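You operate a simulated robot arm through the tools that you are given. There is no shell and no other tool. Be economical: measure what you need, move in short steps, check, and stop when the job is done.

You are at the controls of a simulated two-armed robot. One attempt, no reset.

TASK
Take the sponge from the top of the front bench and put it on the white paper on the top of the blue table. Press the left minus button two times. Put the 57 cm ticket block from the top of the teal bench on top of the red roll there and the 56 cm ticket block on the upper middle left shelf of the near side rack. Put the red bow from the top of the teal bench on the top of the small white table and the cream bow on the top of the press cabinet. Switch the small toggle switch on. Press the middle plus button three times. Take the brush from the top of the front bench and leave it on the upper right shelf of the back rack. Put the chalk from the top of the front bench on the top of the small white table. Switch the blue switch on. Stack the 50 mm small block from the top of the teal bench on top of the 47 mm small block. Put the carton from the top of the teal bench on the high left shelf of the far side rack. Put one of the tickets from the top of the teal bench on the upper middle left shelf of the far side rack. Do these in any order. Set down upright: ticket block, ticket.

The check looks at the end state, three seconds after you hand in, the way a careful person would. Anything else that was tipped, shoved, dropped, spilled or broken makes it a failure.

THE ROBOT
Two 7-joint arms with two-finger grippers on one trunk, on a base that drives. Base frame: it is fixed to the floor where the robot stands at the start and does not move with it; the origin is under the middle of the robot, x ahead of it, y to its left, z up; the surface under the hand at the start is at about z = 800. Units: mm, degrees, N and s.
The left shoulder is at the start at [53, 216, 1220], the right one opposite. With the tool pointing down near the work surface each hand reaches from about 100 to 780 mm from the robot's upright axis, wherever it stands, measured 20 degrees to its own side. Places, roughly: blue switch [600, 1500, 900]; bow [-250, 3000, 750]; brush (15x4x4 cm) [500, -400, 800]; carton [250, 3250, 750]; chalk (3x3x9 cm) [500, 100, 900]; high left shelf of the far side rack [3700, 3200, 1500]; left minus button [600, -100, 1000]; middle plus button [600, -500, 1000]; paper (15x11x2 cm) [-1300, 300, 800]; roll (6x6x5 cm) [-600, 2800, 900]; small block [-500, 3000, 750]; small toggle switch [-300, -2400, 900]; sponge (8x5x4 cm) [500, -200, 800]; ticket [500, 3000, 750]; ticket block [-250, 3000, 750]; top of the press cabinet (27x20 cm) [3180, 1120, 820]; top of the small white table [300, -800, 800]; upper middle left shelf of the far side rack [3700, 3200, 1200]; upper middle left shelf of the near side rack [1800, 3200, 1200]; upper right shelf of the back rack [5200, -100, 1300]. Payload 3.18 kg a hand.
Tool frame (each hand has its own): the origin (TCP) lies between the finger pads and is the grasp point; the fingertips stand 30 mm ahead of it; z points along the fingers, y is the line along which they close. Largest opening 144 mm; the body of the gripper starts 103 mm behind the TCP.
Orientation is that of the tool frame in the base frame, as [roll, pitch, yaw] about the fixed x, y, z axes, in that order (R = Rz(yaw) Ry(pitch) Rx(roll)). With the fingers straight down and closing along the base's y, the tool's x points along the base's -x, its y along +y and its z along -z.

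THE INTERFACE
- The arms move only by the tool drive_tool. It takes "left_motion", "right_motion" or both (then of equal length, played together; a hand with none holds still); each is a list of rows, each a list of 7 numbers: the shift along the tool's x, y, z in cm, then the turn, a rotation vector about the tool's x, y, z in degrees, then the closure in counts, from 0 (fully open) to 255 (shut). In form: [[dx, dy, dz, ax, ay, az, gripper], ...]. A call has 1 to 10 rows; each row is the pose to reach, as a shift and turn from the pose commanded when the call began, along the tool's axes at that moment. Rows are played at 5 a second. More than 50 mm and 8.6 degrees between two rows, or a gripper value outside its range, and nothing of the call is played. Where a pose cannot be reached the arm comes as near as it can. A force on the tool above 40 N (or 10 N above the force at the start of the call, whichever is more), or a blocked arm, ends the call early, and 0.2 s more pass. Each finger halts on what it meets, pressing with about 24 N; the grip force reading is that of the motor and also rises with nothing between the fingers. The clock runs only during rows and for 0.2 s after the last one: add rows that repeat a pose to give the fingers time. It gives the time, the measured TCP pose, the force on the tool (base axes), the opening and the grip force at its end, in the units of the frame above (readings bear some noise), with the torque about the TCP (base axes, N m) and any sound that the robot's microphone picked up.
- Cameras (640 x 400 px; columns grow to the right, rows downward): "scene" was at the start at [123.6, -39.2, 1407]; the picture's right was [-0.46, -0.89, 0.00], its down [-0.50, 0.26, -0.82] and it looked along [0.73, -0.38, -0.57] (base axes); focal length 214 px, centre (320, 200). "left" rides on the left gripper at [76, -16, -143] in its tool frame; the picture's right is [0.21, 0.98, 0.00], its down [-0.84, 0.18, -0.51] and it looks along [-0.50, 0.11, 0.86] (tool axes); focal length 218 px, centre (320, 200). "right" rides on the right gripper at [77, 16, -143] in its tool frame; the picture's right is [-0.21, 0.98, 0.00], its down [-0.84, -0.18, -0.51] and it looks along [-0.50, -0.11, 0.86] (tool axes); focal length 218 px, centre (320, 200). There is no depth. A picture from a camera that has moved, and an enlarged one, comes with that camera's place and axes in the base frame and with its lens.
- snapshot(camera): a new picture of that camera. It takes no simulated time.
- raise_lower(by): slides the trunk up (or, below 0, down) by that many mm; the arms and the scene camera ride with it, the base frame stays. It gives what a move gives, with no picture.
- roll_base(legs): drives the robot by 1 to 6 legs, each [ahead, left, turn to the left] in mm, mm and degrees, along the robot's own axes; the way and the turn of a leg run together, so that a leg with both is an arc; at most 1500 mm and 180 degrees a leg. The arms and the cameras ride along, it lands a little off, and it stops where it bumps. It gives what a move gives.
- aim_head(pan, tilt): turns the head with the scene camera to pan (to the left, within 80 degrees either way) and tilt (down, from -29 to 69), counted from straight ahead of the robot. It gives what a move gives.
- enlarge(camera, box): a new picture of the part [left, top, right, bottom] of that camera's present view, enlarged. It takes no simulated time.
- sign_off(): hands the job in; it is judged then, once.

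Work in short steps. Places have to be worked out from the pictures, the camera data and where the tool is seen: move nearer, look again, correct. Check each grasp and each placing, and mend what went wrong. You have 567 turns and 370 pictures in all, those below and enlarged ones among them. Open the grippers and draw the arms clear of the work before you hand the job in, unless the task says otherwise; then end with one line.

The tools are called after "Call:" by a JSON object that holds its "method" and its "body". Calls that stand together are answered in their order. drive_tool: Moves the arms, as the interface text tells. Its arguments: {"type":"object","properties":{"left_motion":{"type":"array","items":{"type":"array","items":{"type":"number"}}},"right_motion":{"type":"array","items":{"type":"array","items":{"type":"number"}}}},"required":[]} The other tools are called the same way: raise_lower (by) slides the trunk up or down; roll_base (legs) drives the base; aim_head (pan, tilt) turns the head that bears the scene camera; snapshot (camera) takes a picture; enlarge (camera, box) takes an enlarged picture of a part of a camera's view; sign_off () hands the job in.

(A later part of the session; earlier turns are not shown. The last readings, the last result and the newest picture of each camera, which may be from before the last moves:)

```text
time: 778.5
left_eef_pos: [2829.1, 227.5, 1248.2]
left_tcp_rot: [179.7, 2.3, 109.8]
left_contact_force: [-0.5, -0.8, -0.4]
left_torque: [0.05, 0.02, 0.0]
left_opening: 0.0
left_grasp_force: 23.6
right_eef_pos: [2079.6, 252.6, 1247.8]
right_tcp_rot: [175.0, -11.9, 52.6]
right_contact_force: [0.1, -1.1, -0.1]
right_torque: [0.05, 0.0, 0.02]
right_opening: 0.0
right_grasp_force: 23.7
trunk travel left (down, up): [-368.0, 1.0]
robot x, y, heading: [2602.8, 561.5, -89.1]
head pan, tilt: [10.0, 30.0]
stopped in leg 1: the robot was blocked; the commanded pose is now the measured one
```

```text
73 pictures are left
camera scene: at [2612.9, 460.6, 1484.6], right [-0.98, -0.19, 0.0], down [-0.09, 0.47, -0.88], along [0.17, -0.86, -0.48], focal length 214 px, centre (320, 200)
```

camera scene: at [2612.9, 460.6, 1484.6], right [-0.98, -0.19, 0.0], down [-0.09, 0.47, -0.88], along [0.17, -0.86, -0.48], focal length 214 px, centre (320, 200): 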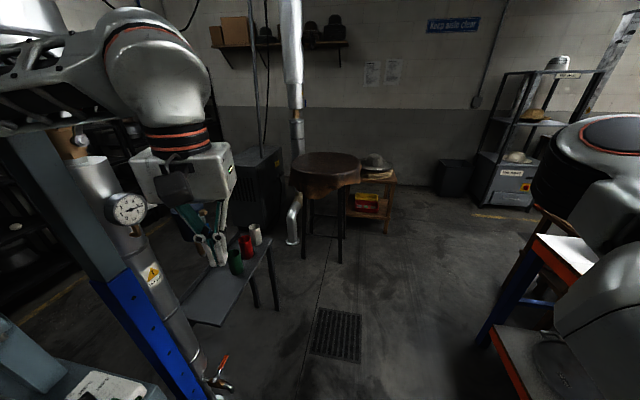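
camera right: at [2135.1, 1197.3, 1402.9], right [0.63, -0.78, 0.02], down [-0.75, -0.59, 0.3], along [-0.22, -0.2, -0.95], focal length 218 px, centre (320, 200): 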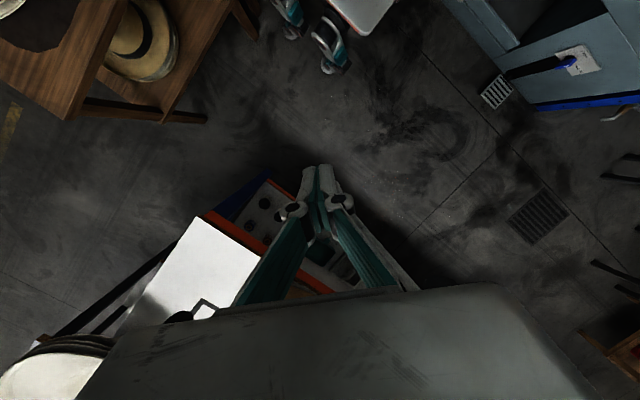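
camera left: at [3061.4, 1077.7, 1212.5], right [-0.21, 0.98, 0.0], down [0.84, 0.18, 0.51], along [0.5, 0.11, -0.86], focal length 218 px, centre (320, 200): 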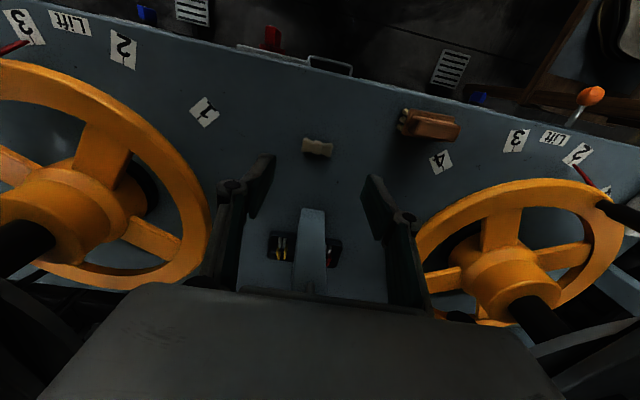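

The left elbow is against the machine's post. I back off 80 mm and bring the left hand inward.

Call:
{"method": "roll_base", "body": {"legs": [[-90, 0, 0]]}}

Call:
{"method": "drive_tool", "body": {"left_motion": [[-0.4, -4.3, 0, 0, 0, 0, 255], [-0.8, -8.6, 0, 0, 0, 0, 255], [-1.2, -13, 0, 0, 0, 0, 255], [-1.6, -17.3, 0, 0, 0, 0, 255], [-2, -21.6, 0, 0, 0, 0, 255], [-2.4, -26, 0, 0, 0, 0, 255]]}}

Call:
{"method": "roll_base", "body": {"legs": [[1050, -30, 0]]}}

```text
time: 779.6
left_eef_pos: [2835.9, 289.3, 1237.7]
left_tcp_rot: [179.7, 0.7, 109.5]
left_contact_force: [-0.2, 0.8, 0.7]
left_torque: [-0.1, 0.01, 0.01]
left_opening: 0.0
left_grasp_force: 24.0
right_eef_pos: [2085.8, 320.0, 1246.3]
right_tcp_rot: [176.0, -12.3, 51.9]
right_contact_force: [-0.7, 0.8, -0.9]
right_torque: [-0.09, 0.01, -0.02]
right_opening: 0.0
right_grasp_force: 24.0
trunk travel left (down, up): [-368.0, 1.0]
robot x, y, heading: [2605.1, 644.7, -89.5]
head pan, tilt: [10.0, 30.0]
```

```text
time: 781.0
left_eef_pos: [2596.2, 177.4, 1236.8]
left_tcp_rot: [179.5, 0.4, 109.6]
left_contact_force: [0.0, -0.4, -0.1]
left_torque: [0.02, -0.05, 0.0]
left_opening: 0.0
left_grasp_force: 24.1
right_eef_pos: [2085.6, 317.0, 1246.0]
right_tcp_rot: [176.0, -12.6, 51.8]
right_contact_force: [-0.5, -0.2, -0.2]
right_torque: [0.03, -0.06, 0.0]
right_opening: 0.0
right_grasp_force: 23.9
trunk travel left (down, up): [-368.0, 1.0]
robot x, y, heading: [2610.5, 642.7, -89.4]
head pan, tilt: [10.0, 30.0]
```

```text
time: 786.5
left_eef_pos: [2572.1, -882.2, 1235.9]
left_tcp_rot: [179.6, 0.5, 109.1]
left_contact_force: [-0.1, 0.2, -0.2]
left_torque: [0.01, 0.0, 0.0]
left_opening: 0.0
left_grasp_force: 24.4
right_eef_pos: [2060.5, -738.9, 1246.1]
right_tcp_rot: [176.1, -12.5, 51.6]
right_contact_force: [-0.3, 1.0, 0.1]
right_torque: [0.01, 0.03, -0.02]
right_opening: 0.1
right_grasp_force: 23.7
trunk travel left (down, up): [-368.0, 1.0]
robot x, y, heading: [2584.3, -415.0, -89.8]
head pan, tilt: [10.0, 30.0]
```

Through. Now I turn to heading 180 and look west.

Call:
{"method": "roll_base", "body": {"legs": [[0, 0, -90]]}}

Call:
{"method": "aim_head", "body": {"pan": 15, "tilt": 35}}

Call:
{"method": "snapshot", "body": {"camera": "scene"}}

```text
time: 790.7
left_eef_pos: [2113.9, -406.2, 1235.8]
left_tcp_rot: [179.6, 0.5, 19.2]
left_contact_force: [0.0, 0.6, 0.8]
left_torque: [0.01, -0.01, 0.01]
left_opening: 0.0
left_grasp_force: 23.7
right_eef_pos: [2257.7, 104.7, 1246.3]
right_tcp_rot: [176.2, -12.5, -38.4]
right_contact_force: [-0.4, 0.5, 0.4]
right_torque: [-0.04, -0.04, -0.01]
right_opening: 0.0
right_grasp_force: 24.0
trunk travel left (down, up): [-368.0, 1.0]
robot x, y, heading: [2579.1, -414.5, -179.7]
head pan, tilt: [10.0, 30.0]
```

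```text
time: 791.4
left_eef_pos: [2114.2, -405.6, 1235.3]
left_tcp_rot: [179.6, 0.5, 19.2]
left_contact_force: [0.6, -0.8, -0.6]
left_torque: [-0.01, -0.02, 0.02]
left_opening: 0.1
left_grasp_force: 24.3
right_eef_pos: [2255.9, 105.8, 1246.4]
right_tcp_rot: [176.2, -12.6, -38.5]
right_contact_force: [-0.4, 0.3, -0.5]
right_torque: [0.02, 0.0, -0.03]
right_opening: 0.0
right_grasp_force: 24.0
trunk travel left (down, up): [-368.0, 1.0]
robot x, y, heading: [2581.1, -414.4, -179.6]
head pan, tilt: [15.0, 35.0]
```

```text
72 pictures are left
camera scene: at [2457.0, -436.4, 1474.1], right [-0.26, 0.97, 0.0], down [0.55, 0.15, -0.82], along [-0.79, -0.21, -0.57], focal length 214 px, centre (320, 200)
```

scene: 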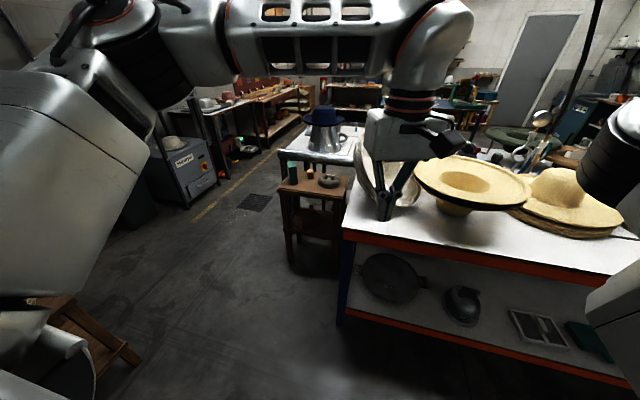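

There's a clear passage west. I follow it back to the start area.

Call:
{"method": "roll_base", "body": {"legs": [[350, 100, 0], [0, 500, 0], [900, 450, 0], [1400, 100, 0], [280, 0, 0]]}}

```text
time: 811.3
left_eef_pos: [-857.5, -1607.9, 1236.2]
left_tcp_rot: [179.6, 0.5, 21.4]
left_contact_force: [-1.3, 0.3, -0.5]
left_torque: [-0.03, -0.02, 0.03]
left_opening: 0.1
left_grasp_force: 23.8
right_eef_pos: [-733.3, -1091.8, 1247.3]
right_tcp_rot: [176.1, -12.5, -36.5]
right_contact_force: [0.8, -0.8, -0.4]
right_torque: [-0.01, -0.05, 0.01]
right_opening: 0.0
right_grasp_force: 24.2
trunk travel left (down, up): [-368.0, 1.0]
robot x, y, heading: [-389.4, -1596.6, -177.9]
head pan, tilt: [15.0, 35.0]
```

I'm back in the start area. I turn north and drive to about y≈1400 to find the blue switch.

Call:
{"method": "roll_base", "body": {"legs": [[0, 0, -92], [1500, -60, 0], [1400, 0, 0]]}}

Call:
{"method": "aim_head", "body": {"pan": -70, "tilt": 30}}

Call:
{"method": "snapshot", "body": {"camera": "scene"}}

```text
refused: leg 2 is longer than a leg can be; nothing moved
```

```text
time: 812.9
left_eef_pos: [-857.5, -1606.5, 1235.1]
left_tcp_rot: [179.7, 0.5, 21.3]
left_contact_force: [-0.1, -0.4, -0.3]
left_torque: [0.0, 0.01, -0.01]
left_opening: 0.0
left_grasp_force: 24.2
right_eef_pos: [-732.8, -1091.5, 1245.8]
right_tcp_rot: [176.1, -12.5, -36.4]
right_contact_force: [0.5, 0.1, -0.1]
right_torque: [-0.04, 0.01, 0.02]
right_opening: 0.0
right_grasp_force: 23.9
trunk travel left (down, up): [-368.0, 1.0]
robot x, y, heading: [-389.3, -1599.4, -177.7]
head pan, tilt: [-70.0, 30.0]
```

```text
71 pictures are left
camera scene: at [-463.9, -1515.4, 1481.8], right [0.92, 0.38, 0.0], down [0.19, -0.46, -0.87], along [-0.33, 0.8, -0.5], focal length 214 px, centre (320, 200)
```

scene: 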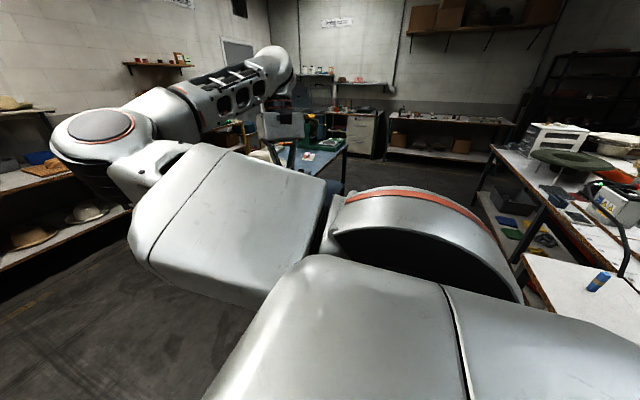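

Call:
{"method": "roll_base", "body": {"legs": [[0, 0, -92], [1490, -60, 0], [1450, 0, 0]]}}

Call:
{"method": "snapshot", "body": {"camera": "scene"}}

```text
time: 831.2
left_eef_pos: [-173.4, 1835.5, 1235.4]
left_tcp_rot: [179.7, 0.5, -73.9]
left_contact_force: [0.5, 0.4, 0.2]
left_torque: [-0.04, -0.01, 0.0]
left_opening: 0.0
left_grasp_force: 23.3
right_eef_pos: [328.1, 1665.9, 1246.3]
right_tcp_rot: [176.1, -12.5, -131.6]
right_contact_force: [-0.1, -1.0, -0.2]
right_torque: [-0.02, 0.0, 0.0]
right_opening: 0.0
right_grasp_force: 24.3
trunk travel left (down, up): [-368.0, 1.0]
robot x, y, heading: [-210.5, 1369.0, 87.2]
head pan, tilt: [-70.0, 30.0]
```

```text
70 pictures are left
camera scene: at [-118.9, 1438.6, 1481.8], right [0.29, -0.96, 0.0], down [-0.48, -0.15, -0.87], along [0.83, 0.25, -0.5], focal length 214 px, centre (320, 200)
```

scene: 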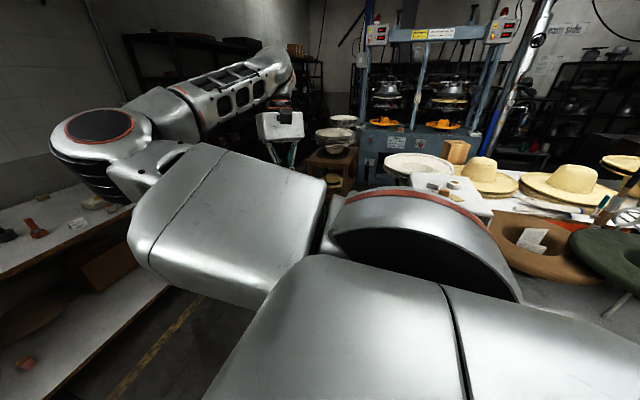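

The switch device should be at about (590, 1495) on the bench's left end. I turn to face the bench.

Call:
{"method": "roll_base", "body": {"legs": [[0, 0, -87], [150, 30, 0]]}}

Call:
{"method": "aim_head", "body": {"pan": 10, "tilt": 45}}

Call:
{"method": "snapshot", "body": {"camera": "scene"}}

Call:
{"method": "snapshot", "body": {"camera": "left"}}

```text
time: 836.3
left_eef_pos: [407.0, 1394.2, 1235.7]
left_tcp_rot: [179.6, 0.5, -160.6]
left_contact_force: [0.5, 0.3, -1.0]
left_torque: [0.02, 0.09, 0.02]
left_opening: 0.1
left_grasp_force: 23.6
right_eef_pos: [267.6, 882.6, 1247.4]
right_tcp_rot: [176.1, -12.4, 141.8]
right_contact_force: [-0.2, -0.4, -0.2]
right_torque: [-0.02, 0.02, 0.0]
right_opening: 0.1
right_grasp_force: 24.0
trunk travel left (down, up): [-368.0, 1.0]
robot x, y, heading: [-55.5, 1400.5, 0.2]
head pan, tilt: [-70.0, 30.0]
```

```text
time: 837.8
left_eef_pos: [406.6, 1392.9, 1236.0]
left_tcp_rot: [179.6, 0.4, -160.6]
left_contact_force: [-0.4, 0.4, 0.1]
left_torque: [0.02, -0.02, -0.03]
left_opening: 0.3
left_grasp_force: 24.2
right_eef_pos: [267.3, 882.0, 1247.5]
right_tcp_rot: [176.1, -12.5, 141.8]
right_contact_force: [0.4, -0.3, 0.0]
right_torque: [0.03, 0.01, -0.02]
right_opening: 0.0
right_grasp_force: 24.1
trunk travel left (down, up): [-368.0, 1.0]
robot x, y, heading: [-61.0, 1399.5, 0.6]
head pan, tilt: [10.0, 45.0]
```

```text
69 pictures are left
camera scene: at [62.7, 1417.2, 1459.2], right [0.18, -0.98, 0.0], down [-0.7, -0.13, -0.71], along [0.7, 0.13, -0.71], focal length 214 px, centre (320, 200)
```

scene: 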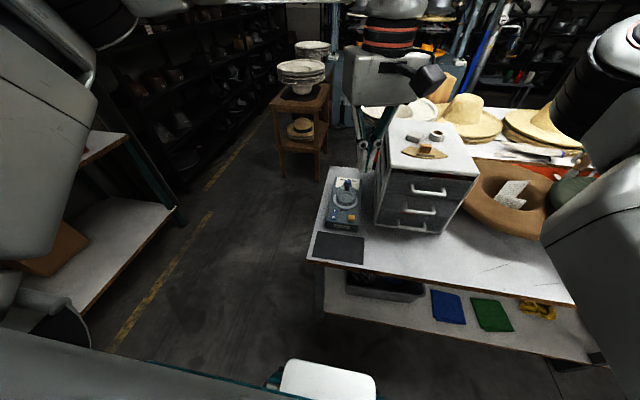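

```text
68 pictures are left
camera left: at [339.4, 1351.6, 1377.3], right [-0.52, 0.85, 0.0], down [0.73, 0.45, 0.52], along [0.44, 0.27, -0.86], focal length 218 px, centre (320, 200)
```

left: 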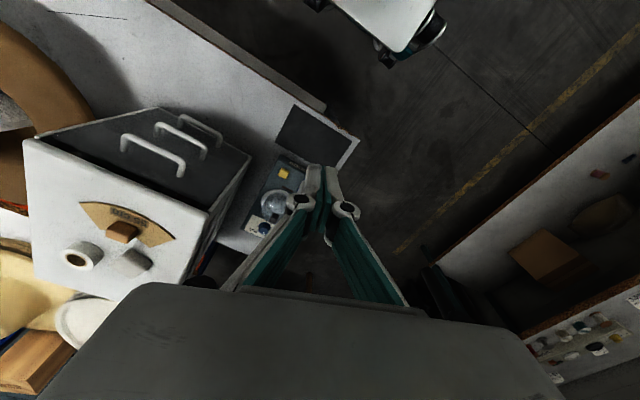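

Call:
{"method": "enlarge", "body": {"camera": "scene", "box": [310, 165, 380, 235]}}

Call:
{"method": "enlarge", "body": {"camera": "left", "box": [230, 130, 330, 230]}}

```text
5.71 times, centred on (345, 200) of scene
camera zoom: at [62.7, 1417.2, 1459.2], right [0.18, -0.98, 0.0], down [-0.7, -0.13, -0.71], along [0.7, 0.13, -0.71], focal length 1226 px, centre (177, 200)
```

zoom: 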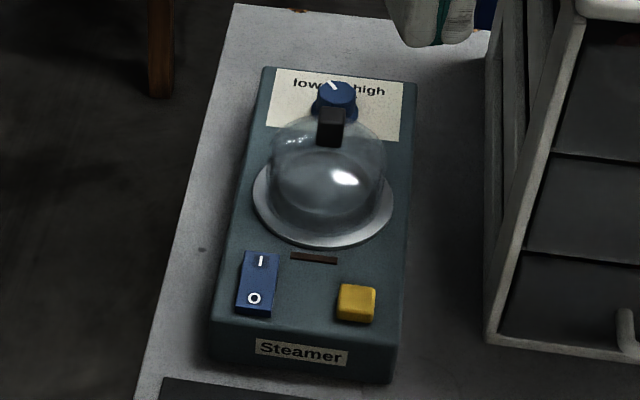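

```text
4.00 times, centred on (280, 180) of left
camera zoom: at [339.4, 1351.6, 1377.3], right [-0.52, 0.85, 0.0], down [0.73, 0.45, 0.52], along [0.44, 0.27, -0.86], focal length 873 px, centre (480, 280)
```

zoom: 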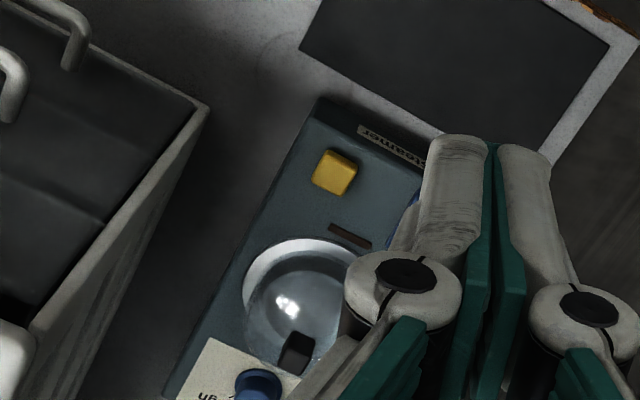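

It's the "Steamer" with a blue rocker; "I" is its far end, near (605, 1462, 862). I hover above it with closed fingers, yaw 180.

Call:
{"method": "drive_tool", "body": {"left_motion": [[-4.2, 0, 1, 0, 0, 3.9, 255], [-8.5, 0, 2, 0, 0, 7.8, 255], [-12.7, 0, 3, 0, 0, 11.6, 255], [-17, -0.1, 4, 0, 0, 15.5, 255], [-21.1, -0.1, 6, 0, 0, 19.4, 255], [-21.1, -0.1, 10.5, 0, 0, 19.4, 255], [-21.1, -0.1, 15, 0, 0, 19.4, 255], [-21.1, -0.1, 19.5, 0, 0, 19.4, 255], [-21.1, -0.1, 24, 0, 0, 19.4, 255], [-21.1, -0.1, 27, 0, 0, 19.4, 255]]}}

Call:
{"method": "snapshot", "body": {"camera": "left"}}

Call:
{"method": "enlarge", "body": {"camera": "scene", "box": [300, 120, 400, 235]}}

```text
time: 840.0
left_eef_pos: [609.0, 1465.1, 964.3]
left_tcp_rot: [179.5, 0.4, -179.9]
left_contact_force: [-0.3, 0.1, -0.3]
left_torque: [0.04, -0.01, -0.01]
left_opening: 0.1
left_grasp_force: 24.1
left hand out of reach, approached as far as the arm can: row 5
right_eef_pos: [266.7, 882.0, 1246.5]
right_tcp_rot: [176.1, -12.5, 141.8]
right_contact_force: [-0.5, 0.3, 0.5]
right_torque: [-0.01, 0.03, -0.01]
right_opening: 0.0
right_grasp_force: 23.8
trunk travel left (down, up): [-368.0, 1.0]
robot x, y, heading: [-58.8, 1402.5, 0.4]
head pan, tilt: [10.0, 45.0]
```

```text
65 pictures are left
camera left: at [530.4, 1447.4, 1106.6], right [-0.21, 0.98, 0.01], down [0.84, 0.18, 0.51], along [0.5, 0.11, -0.86], focal length 218 px, centre (320, 200)
```

left: 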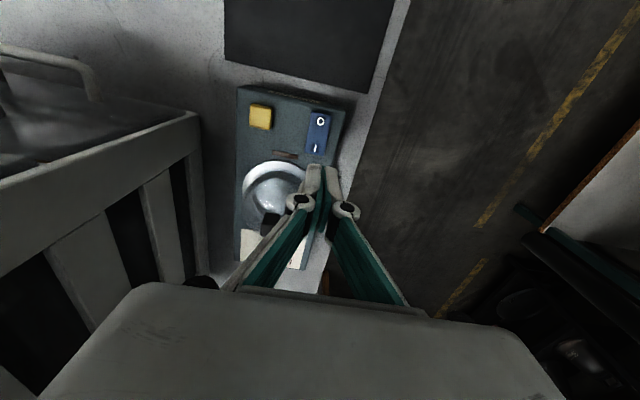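

```text
3.48 times, centred on (350, 178) of scene
camera zoom: at [63.0, 1417.4, 1459.2], right [0.18, -0.98, 0.0], down [-0.7, -0.13, -0.71], along [0.7, 0.13, -0.71], focal length 746 px, centre (216, 278)
```

zoom: 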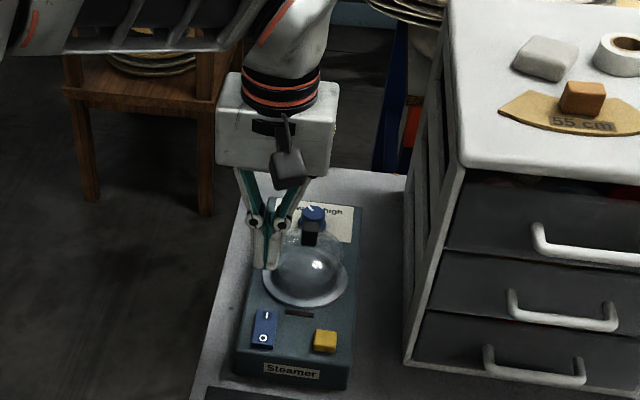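

The I end is at (607, 1458). I shift 6 mm and lower toward it.

Call:
{"method": "drive_tool", "body": {"left_motion": [[0, -0.6, 2, 0, 0, 0, 255], [0, -0.6, 4, 0, 0, 0, 255], [0, -0.6, 5.5, 0, 0, 0, 255], [0, -0.6, 6.2, 0, 0, 0, 255], [0, -0.6, 6.2, 0, 0, 0, 255]]}}

Call:
{"method": "enlarge", "body": {"camera": "left", "box": [230, 80, 400, 220]}}

Call:
{"method": "enlarge", "body": {"camera": "scene", "box": [310, 150, 380, 235]}}

```text
time: 841.2
left_eef_pos: [609.6, 1459.8, 904.4]
left_tcp_rot: [179.5, 0.4, -180.0]
left_contact_force: [0.1, -0.4, -0.4]
left_torque: [0.02, 0.03, 0.02]
left_opening: 0.1
left_grasp_force: 24.0
right_eef_pos: [266.8, 880.9, 1245.7]
right_tcp_rot: [176.1, -12.5, 141.8]
right_contact_force: [1.0, -0.3, -0.4]
right_torque: [-0.01, -0.05, 0.02]
right_opening: 0.0
right_grasp_force: 24.6
trunk travel left (down, up): [-368.0, 1.0]
robot x, y, heading: [-59.7, 1400.1, 0.6]
head pan, tilt: [10.0, 45.0]
```

```text
2.86 times, centred on (315, 150) of left
camera zoom: at [531.2, 1442.9, 1046.5], right [-0.21, 0.98, 0.01], down [0.84, 0.18, 0.51], along [0.5, 0.11, -0.86], focal length 624 px, centre (334, 343)
```

zoom: 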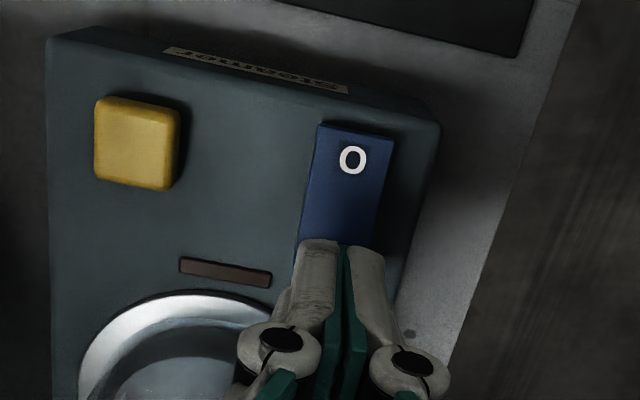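

```text
4.71 times, centred on (345, 192) of scene
camera zoom: at [62.6, 1417.3, 1459.2], right [0.18, -0.98, 0.0], down [-0.7, -0.13, -0.71], along [0.7, 0.13, -0.71], focal length 1009 px, centre (202, 235)
```

zoom: 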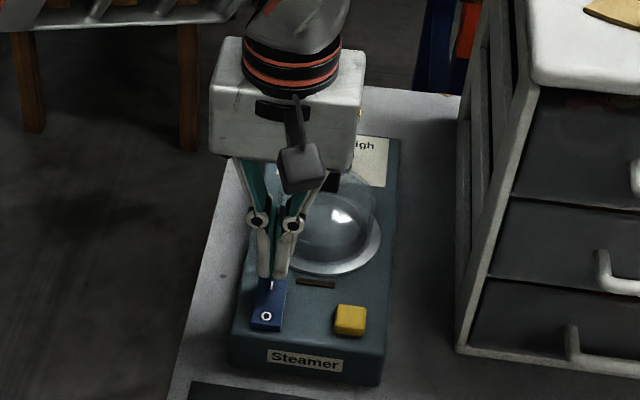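

Over the I end. I press down in small steps.

Call:
{"method": "drive_tool", "body": {"left_motion": [[0.3, 0, 0.4, 0, 0, 0, 255], [0.3, 0, 0.8, 0, 0, 0, 255], [0.3, 0, 1.1, 0, 0, 0, 255], [0.3, 0, 1.4, 0, 0, 0, 255], [0.3, 0, 1.7, 0, 0, 0, 255]]}}

Call:
{"method": "enlarge", "body": {"camera": "scene", "box": [310, 150, 380, 235]}}

```text
time: 842.4
left_eef_pos: [604.0, 1460.0, 889.0]
left_tcp_rot: [179.6, 0.3, 179.9]
left_contact_force: [1.0, 0.7, -0.7]
left_torque: [0.02, -0.04, 0.0]
left_opening: 0.1
left_grasp_force: 24.1
right_eef_pos: [267.5, 881.1, 1246.0]
right_tcp_rot: [176.1, -12.5, 141.8]
right_contact_force: [0.4, 0.7, -0.4]
right_torque: [0.0, 0.01, 0.03]
right_opening: 0.0
right_grasp_force: 24.3
trunk travel left (down, up): [-368.0, 1.0]
robot x, y, heading: [-55.9, 1400.9, 0.4]
head pan, tilt: [10.0, 45.0]
```

```text
4.71 times, centred on (345, 192) of scene
camera zoom: at [62.6, 1417.3, 1459.2], right [0.18, -0.98, 0.0], down [-0.7, -0.13, -0.71], along [0.7, 0.13, -0.71], focal length 1009 px, centre (202, 235)
```

zoom: 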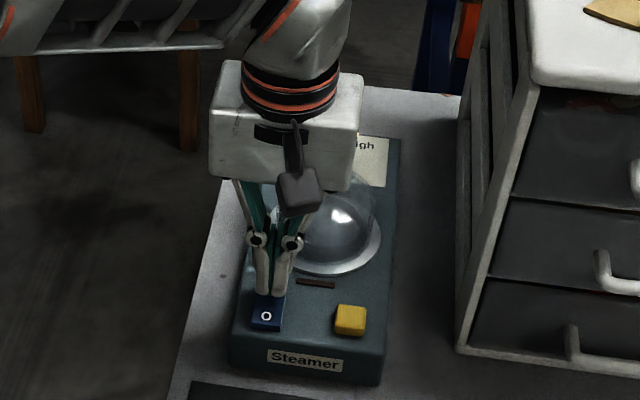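

No contact yet (tip about 859). I continue down.

Call:
{"method": "drive_tool", "body": {"left_motion": [[0, 0, 0.3, 0, 0, 0, 255], [0, 0, 0.6, 0, 0, 0, 255], [0, 0, 0.9, 0, 0, 0, 255], [0, 0, 1.2, 0, 0, 0, 255]]}}

Call:
{"method": "enlarge", "body": {"camera": "scene", "box": [310, 150, 380, 235]}}

```text
time: 843.4
left_eef_pos: [606.2, 1461.3, 882.2]
left_tcp_rot: [179.5, 0.7, -180.0]
left_contact_force: [-0.8, 2.1, 35.0]
left_torque: [0.02, 0.45, -0.05]
left_opening: 5.9
left_grasp_force: 30.5
right_eef_pos: [264.1, 881.9, 1247.0]
right_tcp_rot: [176.0, -12.4, 142.0]
right_contact_force: [0.7, -0.6, -1.2]
right_torque: [0.0, 0.01, -0.01]
right_opening: 0.2
right_grasp_force: 23.9
trunk travel left (down, up): [-368.0, 1.0]
robot x, y, heading: [-61.4, 1402.4, 0.8]
head pan, tilt: [10.0, 45.0]
```

```text
4.71 times, centred on (345, 192) of scene
camera zoom: at [59.3, 1417.3, 1459.8], right [0.18, -0.98, 0.0], down [-0.69, -0.13, -0.71], along [0.7, 0.13, -0.71], focal length 1009 px, centre (202, 235)
```

zoom: 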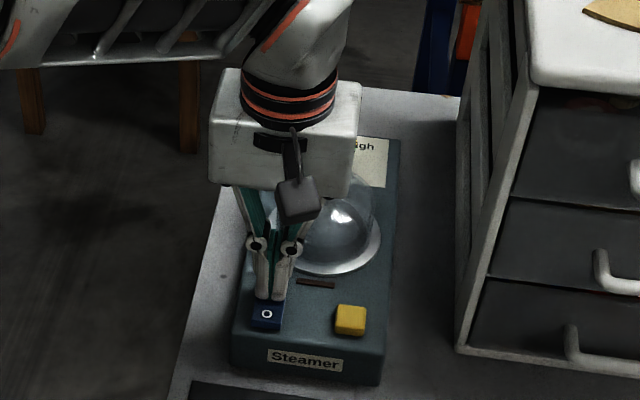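

35 N reached. I lift and look at the rocker and lamp.

Call:
{"method": "drive_tool", "body": {"left_motion": [[0, 0, -1, 0, 0, 0, 255], [0, 0, -4, 0, 0, 0, 255], [1, 0, -8, 0, 0, 0, 255], [4, 0, -11, 0, 0, 0, 255], [8, 0, -13, 0, 0, 0, 255]]}}

Call:
{"method": "enlarge", "body": {"camera": "scene", "box": [310, 165, 380, 235]}}

Call:
{"method": "enlarge", "body": {"camera": "left", "box": [230, 120, 400, 260]}}

```text
time: 844.6
left_eef_pos: [522.1, 1461.5, 1006.1]
left_tcp_rot: [179.6, 0.3, -179.9]
left_contact_force: [0.4, -0.3, -0.2]
left_torque: [0.01, -0.03, -0.01]
left_opening: 0.1
left_grasp_force: 30.4
right_eef_pos: [266.5, 882.3, 1247.1]
right_tcp_rot: [176.1, -12.4, 141.8]
right_contact_force: [0.5, 0.0, -0.1]
right_torque: [-0.01, -0.02, 0.01]
right_opening: 0.0
right_grasp_force: 24.0
trunk travel left (down, up): [-368.0, 1.0]
robot x, y, heading: [-60.5, 1398.7, 0.4]
head pan, tilt: [10.0, 45.0]
```

```text
5.71 times, centred on (345, 200) of scene
camera zoom: at [61.7, 1417.7, 1459.3], right [0.18, -0.98, 0.0], down [-0.69, -0.13, -0.71], along [0.7, 0.13, -0.71], focal length 1226 px, centre (177, 200)
```

zoom: 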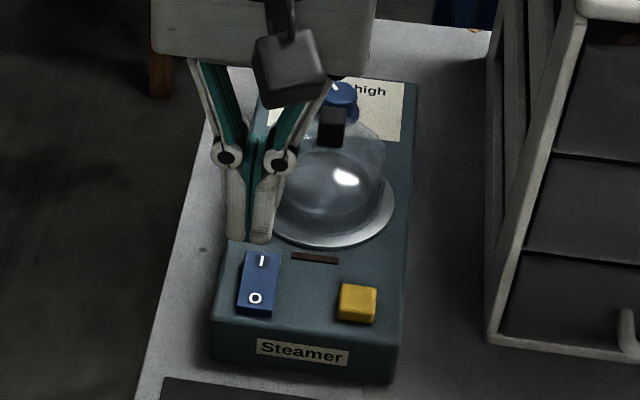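

```text
2.86 times, centred on (315, 190) of left
camera zoom: at [443.6, 1443.3, 1147.6], right [-0.21, 0.98, 0.01], down [0.84, 0.18, 0.52], along [0.5, 0.11, -0.86], focal length 624 px, centre (334, 229)
```

zoom: 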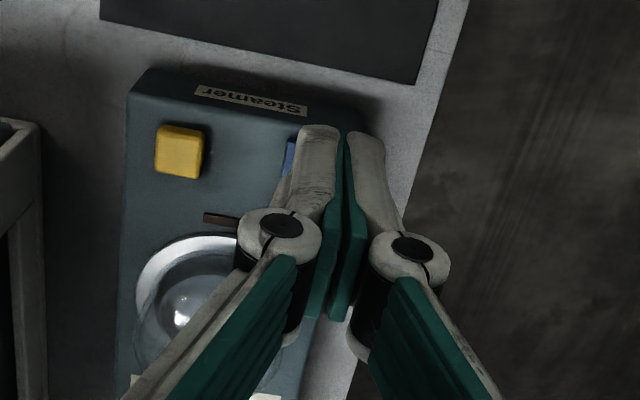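

The lamp slot is still dark and the rocker seems unchanged. I move the hand aside to view the rocker's tilt clearly.

Call:
{"method": "drive_tool", "body": {"left_motion": [[0, 4, 0, 0, 0, 0, 255], [0, 8, 0, 0, 0, 0, 255], [0, 11, 2, 0, 0, 0, 255]]}}

Call:
{"method": "enlarge", "body": {"camera": "left", "box": [180, 90, 300, 190]}}

Call:
{"method": "enlarge", "body": {"camera": "scene", "box": [325, 195, 365, 230]}}

```text
time: 845.4
left_eef_pos: [523.8, 1568.9, 985.2]
left_tcp_rot: [179.5, 0.3, 180.0]
left_contact_force: [-0.3, 0.0, 0.2]
left_torque: [0.0, -0.02, 0.02]
left_opening: 0.0
left_grasp_force: 30.3
right_eef_pos: [268.1, 882.2, 1247.4]
right_tcp_rot: [176.1, -12.5, 141.8]
right_contact_force: [0.3, 0.7, 0.3]
right_torque: [-0.01, 0.03, 0.0]
right_opening: 0.1
right_grasp_force: 23.9
trunk travel left (down, up): [-368.0, 1.0]
robot x, y, heading: [-59.0, 1396.8, 0.5]
head pan, tilt: [10.0, 45.0]
```

```text
4.00 times, centred on (240, 140) of left
camera zoom: at [445.9, 1551.9, 1127.0], right [-0.21, 0.98, 0.01], down [0.84, 0.18, 0.51], along [0.5, 0.11, -0.86], focal length 873 px, centre (640, 440)
```

zoom: 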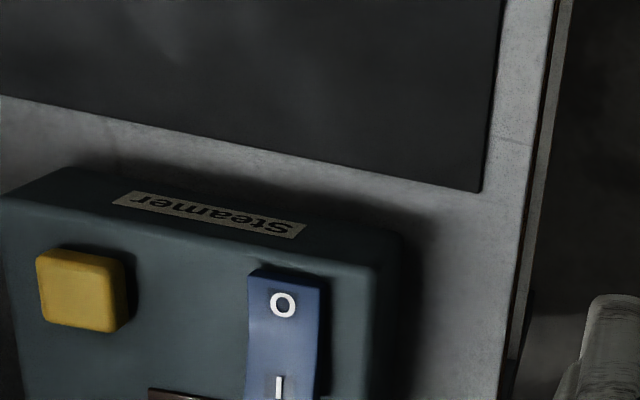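

```text
11.43 times, centred on (345, 212) of scene
camera zoom: at [62.9, 1418.6, 1459.1], right [0.18, -0.98, 0.0], down [-0.7, -0.13, -0.71], along [0.7, 0.13, -0.71], focal length 2451 px, centre (34, 57)
```

zoom: 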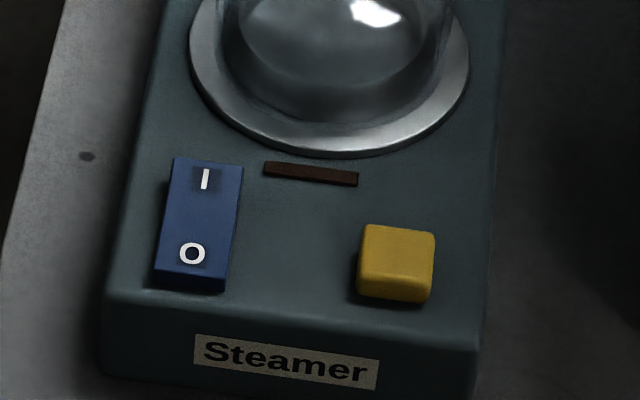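

The O end stands raised and the I end is already down, yet the lamp slot is dark. As with the other switch, the lamp should tell: I press the raised end and watch the lamp.

Call:
{"method": "drive_tool", "body": {"left_motion": [[-1.5, -4, 0, 0, 0, 0, 255], [-3, -8, 0, 0, 0, 0, 255], [-4.8, -11, 0, 0, 0, 0, 255], [-4.8, -11, 4, 0, 0, 0, 255], [-4.8, -11, 8, 0, 0, 0, 255], [-4.8, -11, 8.6, 0, 0, 0, 255]]}}

Call:
{"method": "enlarge", "body": {"camera": "scene", "box": [310, 165, 380, 235]}}

```text
time: 846.8
left_eef_pos: [574.3, 1459.7, 901.8]
left_tcp_rot: [179.5, 0.4, -180.0]
left_contact_force: [0.1, -0.4, -0.8]
left_torque: [-0.01, 0.0, 0.0]
left_opening: 0.2
left_grasp_force: 31.0
right_eef_pos: [267.9, 882.1, 1246.2]
right_tcp_rot: [176.1, -12.5, 141.7]
right_contact_force: [0.3, 0.2, -0.3]
right_torque: [-0.02, -0.01, -0.02]
right_opening: 0.0
right_grasp_force: 23.3
trunk travel left (down, up): [-368.0, 1.0]
robot x, y, heading: [-61.7, 1399.4, 0.7]
head pan, tilt: [10.0, 45.0]
```

```text
5.71 times, centred on (345, 200) of scene
camera zoom: at [62.4, 1417.8, 1459.2], right [0.18, -0.98, 0.0], down [-0.7, -0.13, -0.71], along [0.7, 0.13, -0.71], focal length 1226 px, centre (177, 200)
```

zoom: 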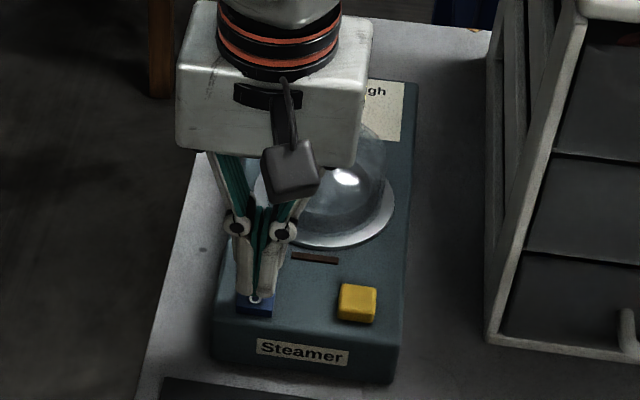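

The tip (872) is over the O end. I press it down.

Call:
{"method": "drive_tool", "body": {"left_motion": [[0, 0, 0.4, 0, 0, 0, 255], [0, 0, 0.8, 0, 0, 0, 255], [0, 0, 1.1, 0, 0, 0, 255], [0, 0, 1.4, 0, 0, 0, 255], [0, 0, 1.7, 0, 0, 0, 255], [0, 0, 1.9, 0, 0, 0, 255]]}}

Call:
{"method": "enlarge", "body": {"camera": "scene", "box": [310, 165, 380, 235]}}

```text
time: 848.2
left_eef_pos: [574.1, 1459.8, 881.6]
left_tcp_rot: [179.5, 0.4, -179.9]
left_contact_force: [0.3, 0.3, -0.2]
left_torque: [0.0, -0.02, -0.01]
left_opening: 0.1
left_grasp_force: 30.5
right_eef_pos: [266.8, 882.4, 1246.7]
right_tcp_rot: [176.0, -12.5, 141.8]
right_contact_force: [0.6, -0.4, -0.5]
right_torque: [-0.05, 0.0, -0.01]
right_opening: 0.0
right_grasp_force: 23.7
trunk travel left (down, up): [-368.0, 1.0]
robot x, y, heading: [-60.6, 1402.7, 0.3]
head pan, tilt: [10.0, 45.0]
```

```text
5.71 times, centred on (345, 200) of scene
camera zoom: at [62.5, 1417.3, 1459.2], right [0.18, -0.98, 0.0], down [-0.7, -0.13, -0.71], along [0.7, 0.13, -0.71], focal length 1226 px, centre (177, 200)
```

zoom: 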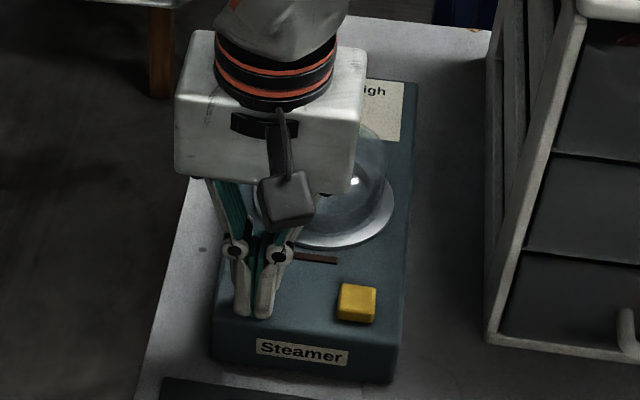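

No contact yet: the panel slopes toward the operator. I continue down on the near end.

Call:
{"method": "drive_tool", "body": {"left_motion": [[-0.4, 0, -0.3, 0, 0, 0, 255], [-0.6, 0, 0.1, 0, 0, 0, 255], [-0.6, 0, 0.4, 0, 0, 0, 255], [-0.6, 0, 0.7, 0, 0, 0, 255], [-0.6, 0, 1.0, 0, 0, 0, 255], [-0.6, 0, 1.3, 0, 0, 0, 255]]}}

Call:
{"method": "enlarge", "body": {"camera": "scene", "box": [310, 165, 380, 235]}}

```text
time: 849.2
left_eef_pos: [579.9, 1458.8, 883.2]
left_tcp_rot: [179.7, 0.4, -179.7]
left_contact_force: [-13.7, 5.1, 21.8]
left_torque: [0.11, 0.14, 0.13]
left_opening: 5.9
left_grasp_force: 31.0
right_eef_pos: [266.0, 881.9, 1247.0]
right_tcp_rot: [176.1, -12.4, 141.9]
right_contact_force: [0.1, 0.1, -0.1]
right_torque: [0.0, 0.0, 0.03]
right_opening: 0.1
right_grasp_force: 24.5
trunk travel left (down, up): [-368.0, 1.0]
robot x, y, heading: [-61.9, 1401.1, 0.7]
head pan, tilt: [10.0, 45.0]
stopped in row 4 (left hand): the force on the tool passed its limit at 44 N (the readings are from after the stop); the commanded pose is now the measured one
```

```text
5.71 times, centred on (345, 200) of scene
camera zoom: at [60.1, 1418.0, 1459.5], right [0.18, -0.98, 0.0], down [-0.69, -0.13, -0.71], along [0.7, 0.13, -0.71], focal length 1226 px, centre (177, 200)
```

zoom: 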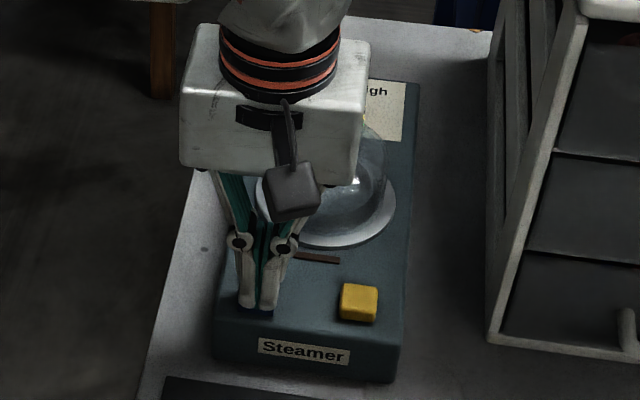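

Now it's clear: the face rises toward the middle, so the O end is down (off), and my first press hit near the pivot. I press further out on the I end, x≈615.

Call:
{"method": "drive_tool", "body": {"left_motion": [[0, 0, -1, 0, 0, 0, 255], [-1.5, 0, -2.5, 0, 0, 0, 255], [-3.5, 0, -2.5, 0, 0, 0, 255], [-3.5, 0, -1.5, 0, 0, 0, 255], [-3.5, 0, -0.8, 0, 0, 0, 255], [-3.5, 0, -0.4, 0, 0, 0, 255], [-3.5, 0, 0, 0, 0, 0, 255], [-3.5, 0, 0.4, 0, 0, 0, 255], [-3.5, 0, 0.7, 0, 0, 0, 255]]}}

Call:
{"method": "enlarge", "body": {"camera": "scene", "box": [310, 165, 380, 235]}}

```text
time: 851.2
left_eef_pos: [620.1, 1458.0, 881.3]
left_tcp_rot: [179.8, 0.9, -179.7]
left_contact_force: [-6.7, 1.9, 18.4]
left_torque: [0.04, 0.48, -0.03]
left_opening: 6.0
left_grasp_force: 30.8
right_eef_pos: [266.5, 883.8, 1245.7]
right_tcp_rot: [176.1, -12.5, 141.8]
right_contact_force: [0.2, -0.2, 0.9]
right_torque: [0.02, 0.05, -0.01]
right_opening: 0.1
right_grasp_force: 24.4
trunk travel left (down, up): [-368.0, 1.0]
robot x, y, heading: [-59.7, 1399.9, 0.9]
head pan, tilt: [10.0, 45.0]
stopped in row 9 (left hand): the force on the tool passed its limit at 44 N (the readings are from after the stop); the commanded pose is now the measured one
```

```text
5.71 times, centred on (345, 200) of scene
camera zoom: at [61.3, 1417.7, 1459.3], right [0.18, -0.98, 0.0], down [-0.69, -0.13, -0.71], along [0.7, 0.13, -0.71], focal length 1226 px, centre (177, 200)
```

zoom: 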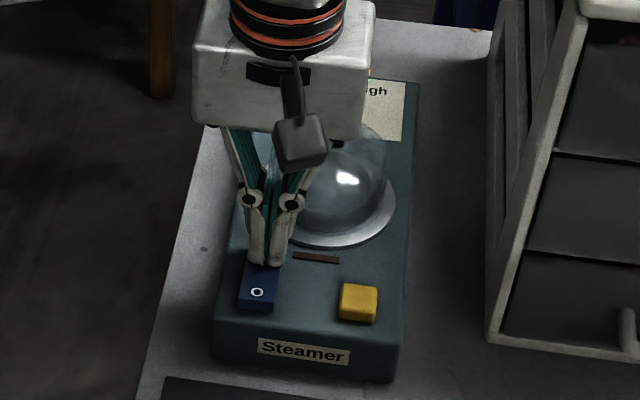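

The O end now looks higher. I lift and check whether it latched and the lamp lit.

Call:
{"method": "drive_tool", "body": {"left_motion": [[0, 0, -1, 0, 0, 0, 255], [0, 0, -4, 0, 0, 0, 255], [0, 2, -8, 0, 0, 0, 255], [0, 6, -11, 0, 0, 0, 255], [0, 10, -12, 0, 0, 0, 255]]}}

Call:
{"method": "enlarge", "body": {"camera": "scene", "box": [325, 195, 365, 230]}}

```text
time: 852.4
left_eef_pos: [617.1, 1561.3, 999.1]
left_tcp_rot: [179.8, 0.9, -179.9]
left_contact_force: [-1.5, 1.1, -0.2]
left_torque: [-0.02, 0.02, 0.0]
left_opening: 0.1
left_grasp_force: 30.7
right_eef_pos: [267.4, 883.4, 1247.3]
right_tcp_rot: [176.2, -12.5, 141.9]
right_contact_force: [-0.2, 0.0, -0.6]
right_torque: [-0.01, 0.03, 0.02]
right_opening: 0.0
right_grasp_force: 23.9
trunk travel left (down, up): [-368.0, 1.0]
robot x, y, heading: [-58.1, 1399.7, 0.5]
head pan, tilt: [10.0, 45.0]
```

```text
11.43 times, centred on (345, 212) of scene
camera zoom: at [62.4, 1419.0, 1459.2], right [0.18, -0.98, 0.0], down [-0.7, -0.13, -0.71], along [0.7, 0.13, -0.71], focal length 2451 px, centre (34, 57)
```

zoom: 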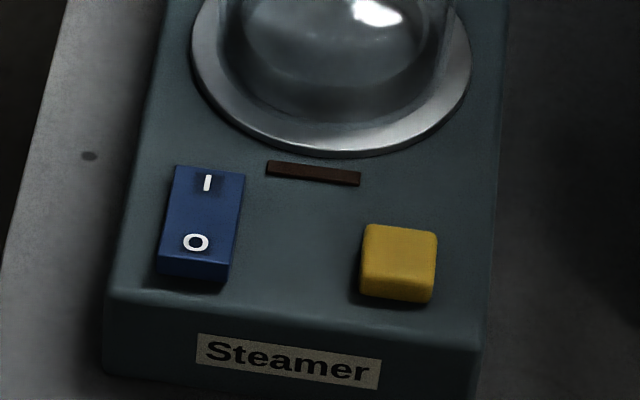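

The rocker has flipped: the I end is now down, so the blue switch is on. Last item: the red bow. I raise and retract the hand, then drive to the teal bench.

Call:
{"method": "drive_tool", "body": {"left_motion": [[0, 0, -4, 0, 0, 0, 255], [0, 0, -8, 0, 0, 0, 255], [2, 0, -12, 0, 0, 0, 255], [5, 0, -15, 0, 0, 0, 255], [8.5, 0, -17, 0, 0, 0, 255], [12, -2, -18, 0, 0, 0, 255], [15.5, -4, -18, 0, 0, 0, 255], [19, -6, -18, 0, 0, 0, 255]]}}

Call:
{"method": "roll_base", "body": {"legs": [[-500, 0, 0], [0, 0, 89.5], [860, 0, 0]]}}

Call:
{"method": "aim_head", "body": {"pan": 0, "tilt": 45}}

Call:
{"method": "snapshot", "body": {"camera": "scene"}}

```text
time: 854.2
left_eef_pos: [423.2, 1493.7, 1176.2]
left_tcp_rot: [179.7, 1.0, -179.7]
left_contact_force: [0.7, -0.4, -1.0]
left_torque: [0.03, -0.01, 0.01]
left_opening: 0.0
left_grasp_force: 30.5
right_eef_pos: [266.5, 882.8, 1245.4]
right_tcp_rot: [175.9, -12.5, 141.9]
right_contact_force: [0.3, 0.1, -0.1]
right_torque: [0.01, -0.04, 0.0]
right_opening: 0.1
right_grasp_force: 24.2
trunk travel left (down, up): [-368.0, 1.0]
robot x, y, heading: [-65.0, 1398.4, 0.6]
head pan, tilt: [10.0, 45.0]
```

```text
time: 865.0
left_eef_pos: [-623.0, 2754.1, 1176.3]
left_tcp_rot: [179.7, 0.9, -90.9]
left_contact_force: [-0.3, -0.7, -0.1]
left_torque: [-0.01, -0.02, -0.02]
left_opening: 0.0
left_grasp_force: 30.9
right_eef_pos: [-14.1, 2586.0, 1246.1]
right_tcp_rot: [176.1, -12.5, -129.3]
right_contact_force: [0.2, 0.2, 0.1]
right_torque: [-0.01, -0.02, 0.04]
right_opening: 0.0
right_grasp_force: 24.2
trunk travel left (down, up): [-368.0, 1.0]
robot x, y, heading: [-538.0, 2269.1, 89.3]
head pan, tilt: [10.0, 45.0]
```

```text
time: 865.8
left_eef_pos: [-622.9, 2755.1, 1176.4]
left_tcp_rot: [179.8, 1.0, -90.9]
left_contact_force: [0.2, 0.5, -1.3]
left_torque: [0.05, 0.03, 0.0]
left_opening: 0.1
left_grasp_force: 30.7
right_eef_pos: [-13.4, 2587.1, 1246.5]
right_tcp_rot: [176.1, -12.5, -129.3]
right_contact_force: [0.2, 0.5, 0.5]
right_torque: [-0.03, 0.0, 0.01]
right_opening: 0.2
right_grasp_force: 24.0
trunk travel left (down, up): [-368.0, 1.0]
robot x, y, heading: [-539.0, 2266.3, 89.3]
head pan, tilt: [0.0, 45.0]
```

```text
50 pictures are left
camera scene: at [-535.7, 2393.1, 1459.2], right [1.0, -0.01, 0.0], down [-0.01, -0.71, -0.71], along [0.01, 0.71, -0.71], focal length 214 px, centre (320, 200)
```

scene: 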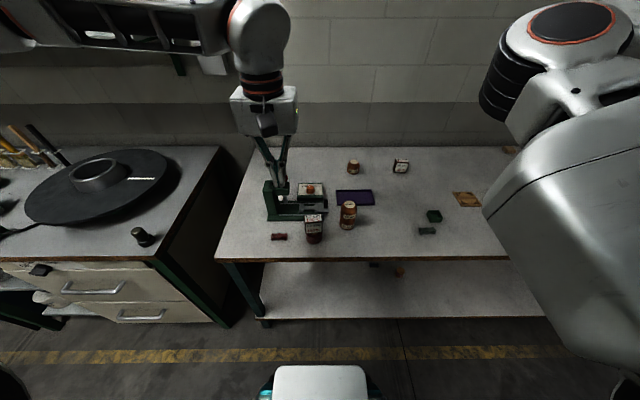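

The red bow is near (-668, 2817). I move above it with the gripper open.

Call:
{"method": "drive_tool", "body": {"left_motion": [[-1, 0.8, 3.6, 0, 0.3, 0, 200], [-2, 1.5, 7.2, 0, 0.6, 0, 150], [-3, 2.3, 10.8, 0, 1, 0, 115], [-4, 3.1, 14.4, 0, 1, 0, 115], [-5, 3.8, 18, 0, 1, 0, 115], [-6.1, 4.6, 21.6, 0, 1, 0, 115], [-6.1, 4.6, 21.6, 0, 1, 0, 115]]}}

Call:
{"method": "snapshot", "body": {"camera": "left"}}

```text
time: 867.4
left_eef_pos: [-668.8, 2819.7, 961.1]
left_tcp_rot: [179.7, 0.0, -90.9]
left_contact_force: [0.1, 0.6, -0.5]
left_torque: [-0.02, 0.0, 0.02]
left_opening: 79.1
left_grasp_force: 0.1
right_eef_pos: [-13.2, 2585.1, 1246.5]
right_tcp_rot: [175.9, -12.5, -129.3]
right_contact_force: [-0.1, 0.0, -0.2]
right_torque: [0.05, -0.01, -0.04]
right_opening: 0.0
right_grasp_force: 23.9
trunk travel left (down, up): [-368.0, 1.0]
robot x, y, heading: [-538.2, 2271.1, 89.3]
head pan, tilt: [0.0, 45.0]
```

```text
49 pictures are left
camera left: at [-653.4, 2743.8, 1102.8], right [-0.98, -0.19, 0.0], down [-0.16, 0.85, 0.51], along [-0.1, 0.5, -0.86], focal length 218 px, centre (320, 200)
```

left: 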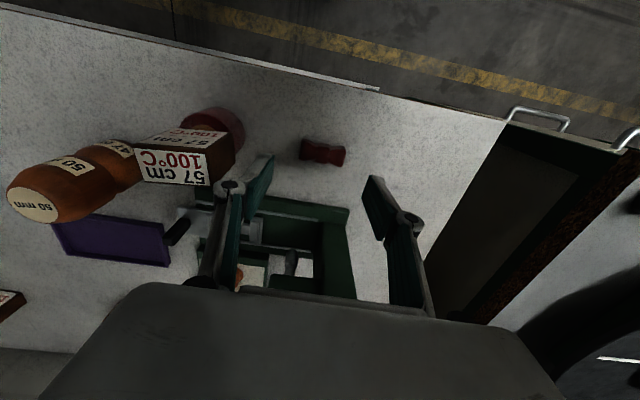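

Aligned. I descend and close on the bow.

Call:
{"method": "drive_tool", "body": {"left_motion": [[0, 0.3, 2.5, 0, 0, 0, 115], [0, 0.3, 5, 0, 0, 0, 115], [0, 0.3, 7, 0, 0, 0, 115], [0, 0.3, 7.6, 0, 0, 0, 115], [0, 0.3, 7.6, 0, 0, 0, 150], [0, 0.3, 7.6, 0, 0, 0, 200], [0, 0.3, 7.6, 0, 0, 0, 240], [0, 0.3, 7.6, 0, 0, 0, 240]]}}

Call:
{"method": "snapshot", "body": {"camera": "left"}}

```text
time: 869.2
left_eef_pos: [-672.4, 2820.3, 885.5]
left_tcp_rot: [179.7, -0.1, -90.9]
left_contact_force: [-0.3, -0.5, -0.9]
left_torque: [-0.03, -0.01, -0.03]
left_opening: 52.6
left_grasp_force: 23.7
right_eef_pos: [-12.8, 2586.6, 1246.2]
right_tcp_rot: [176.2, -12.5, -129.3]
right_contact_force: [-0.7, -0.4, 0.2]
right_torque: [-0.01, 0.0, 0.01]
right_opening: 0.0
right_grasp_force: 23.2
trunk travel left (down, up): [-368.0, 1.0]
robot x, y, heading: [-538.0, 2269.5, 89.5]
head pan, tilt: [0.0, 45.0]
```

```text
48 pictures are left
camera left: at [-658.0, 2743.3, 1028.2], right [-0.98, -0.19, 0.01], down [-0.16, 0.85, 0.51], along [-0.1, 0.5, -0.86], focal length 218 px, centre (320, 200)
```

left: 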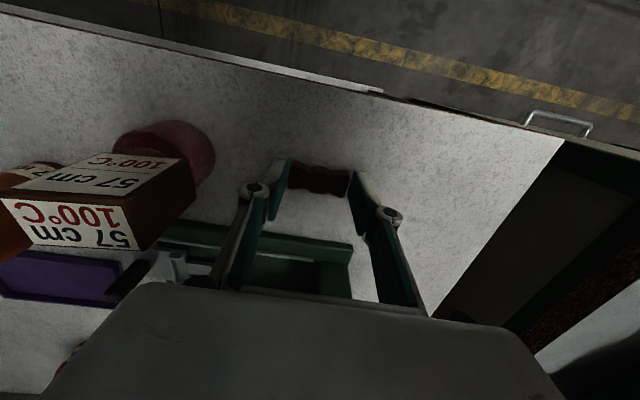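

Gripped. I lift in small steps.

Call:
{"method": "drive_tool", "body": {"left_motion": [[0, 0, -2, 0, 0, 0, 255], [0, 0, -6, 0, 0, 0, 255], [0, 0, -10, 0, 0, 0, 255], [0, 0, -14, 0, 0, 0, 255], [0, 0, -18, 0, 0, 0, 255], [0, 0, -22, 0, 0, 0, 255], [0, 0, -26, 0, 0, 0, 255]]}}

Call:
{"method": "snapshot", "body": {"camera": "left"}}

Call:
{"method": "enlarge", "body": {"camera": "scene", "box": [220, 140, 420, 260]}}

```text
time: 870.8
left_eef_pos: [-671.5, 2818.6, 1143.3]
left_tcp_rot: [179.7, -0.1, -90.9]
left_contact_force: [-0.1, -1.3, -0.3]
left_torque: [0.02, 0.0, 0.0]
left_opening: 53.1
left_grasp_force: 23.5
right_eef_pos: [-13.6, 2584.5, 1245.6]
right_tcp_rot: [176.0, -12.5, -129.3]
right_contact_force: [0.6, 0.4, 0.0]
right_torque: [0.02, 0.03, 0.04]
right_opening: 0.0
right_grasp_force: 23.4
trunk travel left (down, up): [-368.0, 1.0]
robot x, y, heading: [-539.8, 2273.8, 89.4]
head pan, tilt: [0.0, 45.0]
```

```text
47 pictures are left
camera left: at [-655.0, 2742.6, 1286.3], right [-0.98, -0.19, 0.01], down [-0.16, 0.85, 0.51], along [-0.1, 0.5, -0.86], focal length 218 px, centre (320, 200)
```

left: 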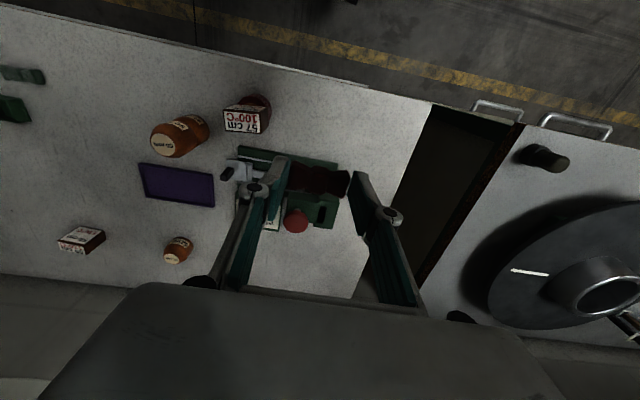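

```text
3.20 times, centred on (320, 200) of scene
camera zoom: at [-535.4, 2392.7, 1459.3], right [1.0, -0.01, 0.0], down [-0.01, -0.71, -0.71], along [0.01, 0.71, -0.71], focal length 686 px, centre (320, 200)
```

zoom: 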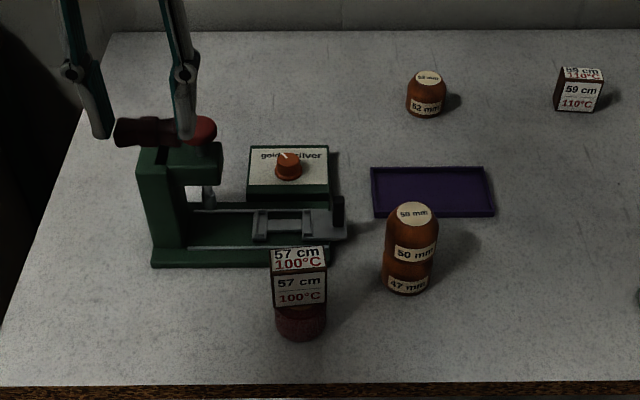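

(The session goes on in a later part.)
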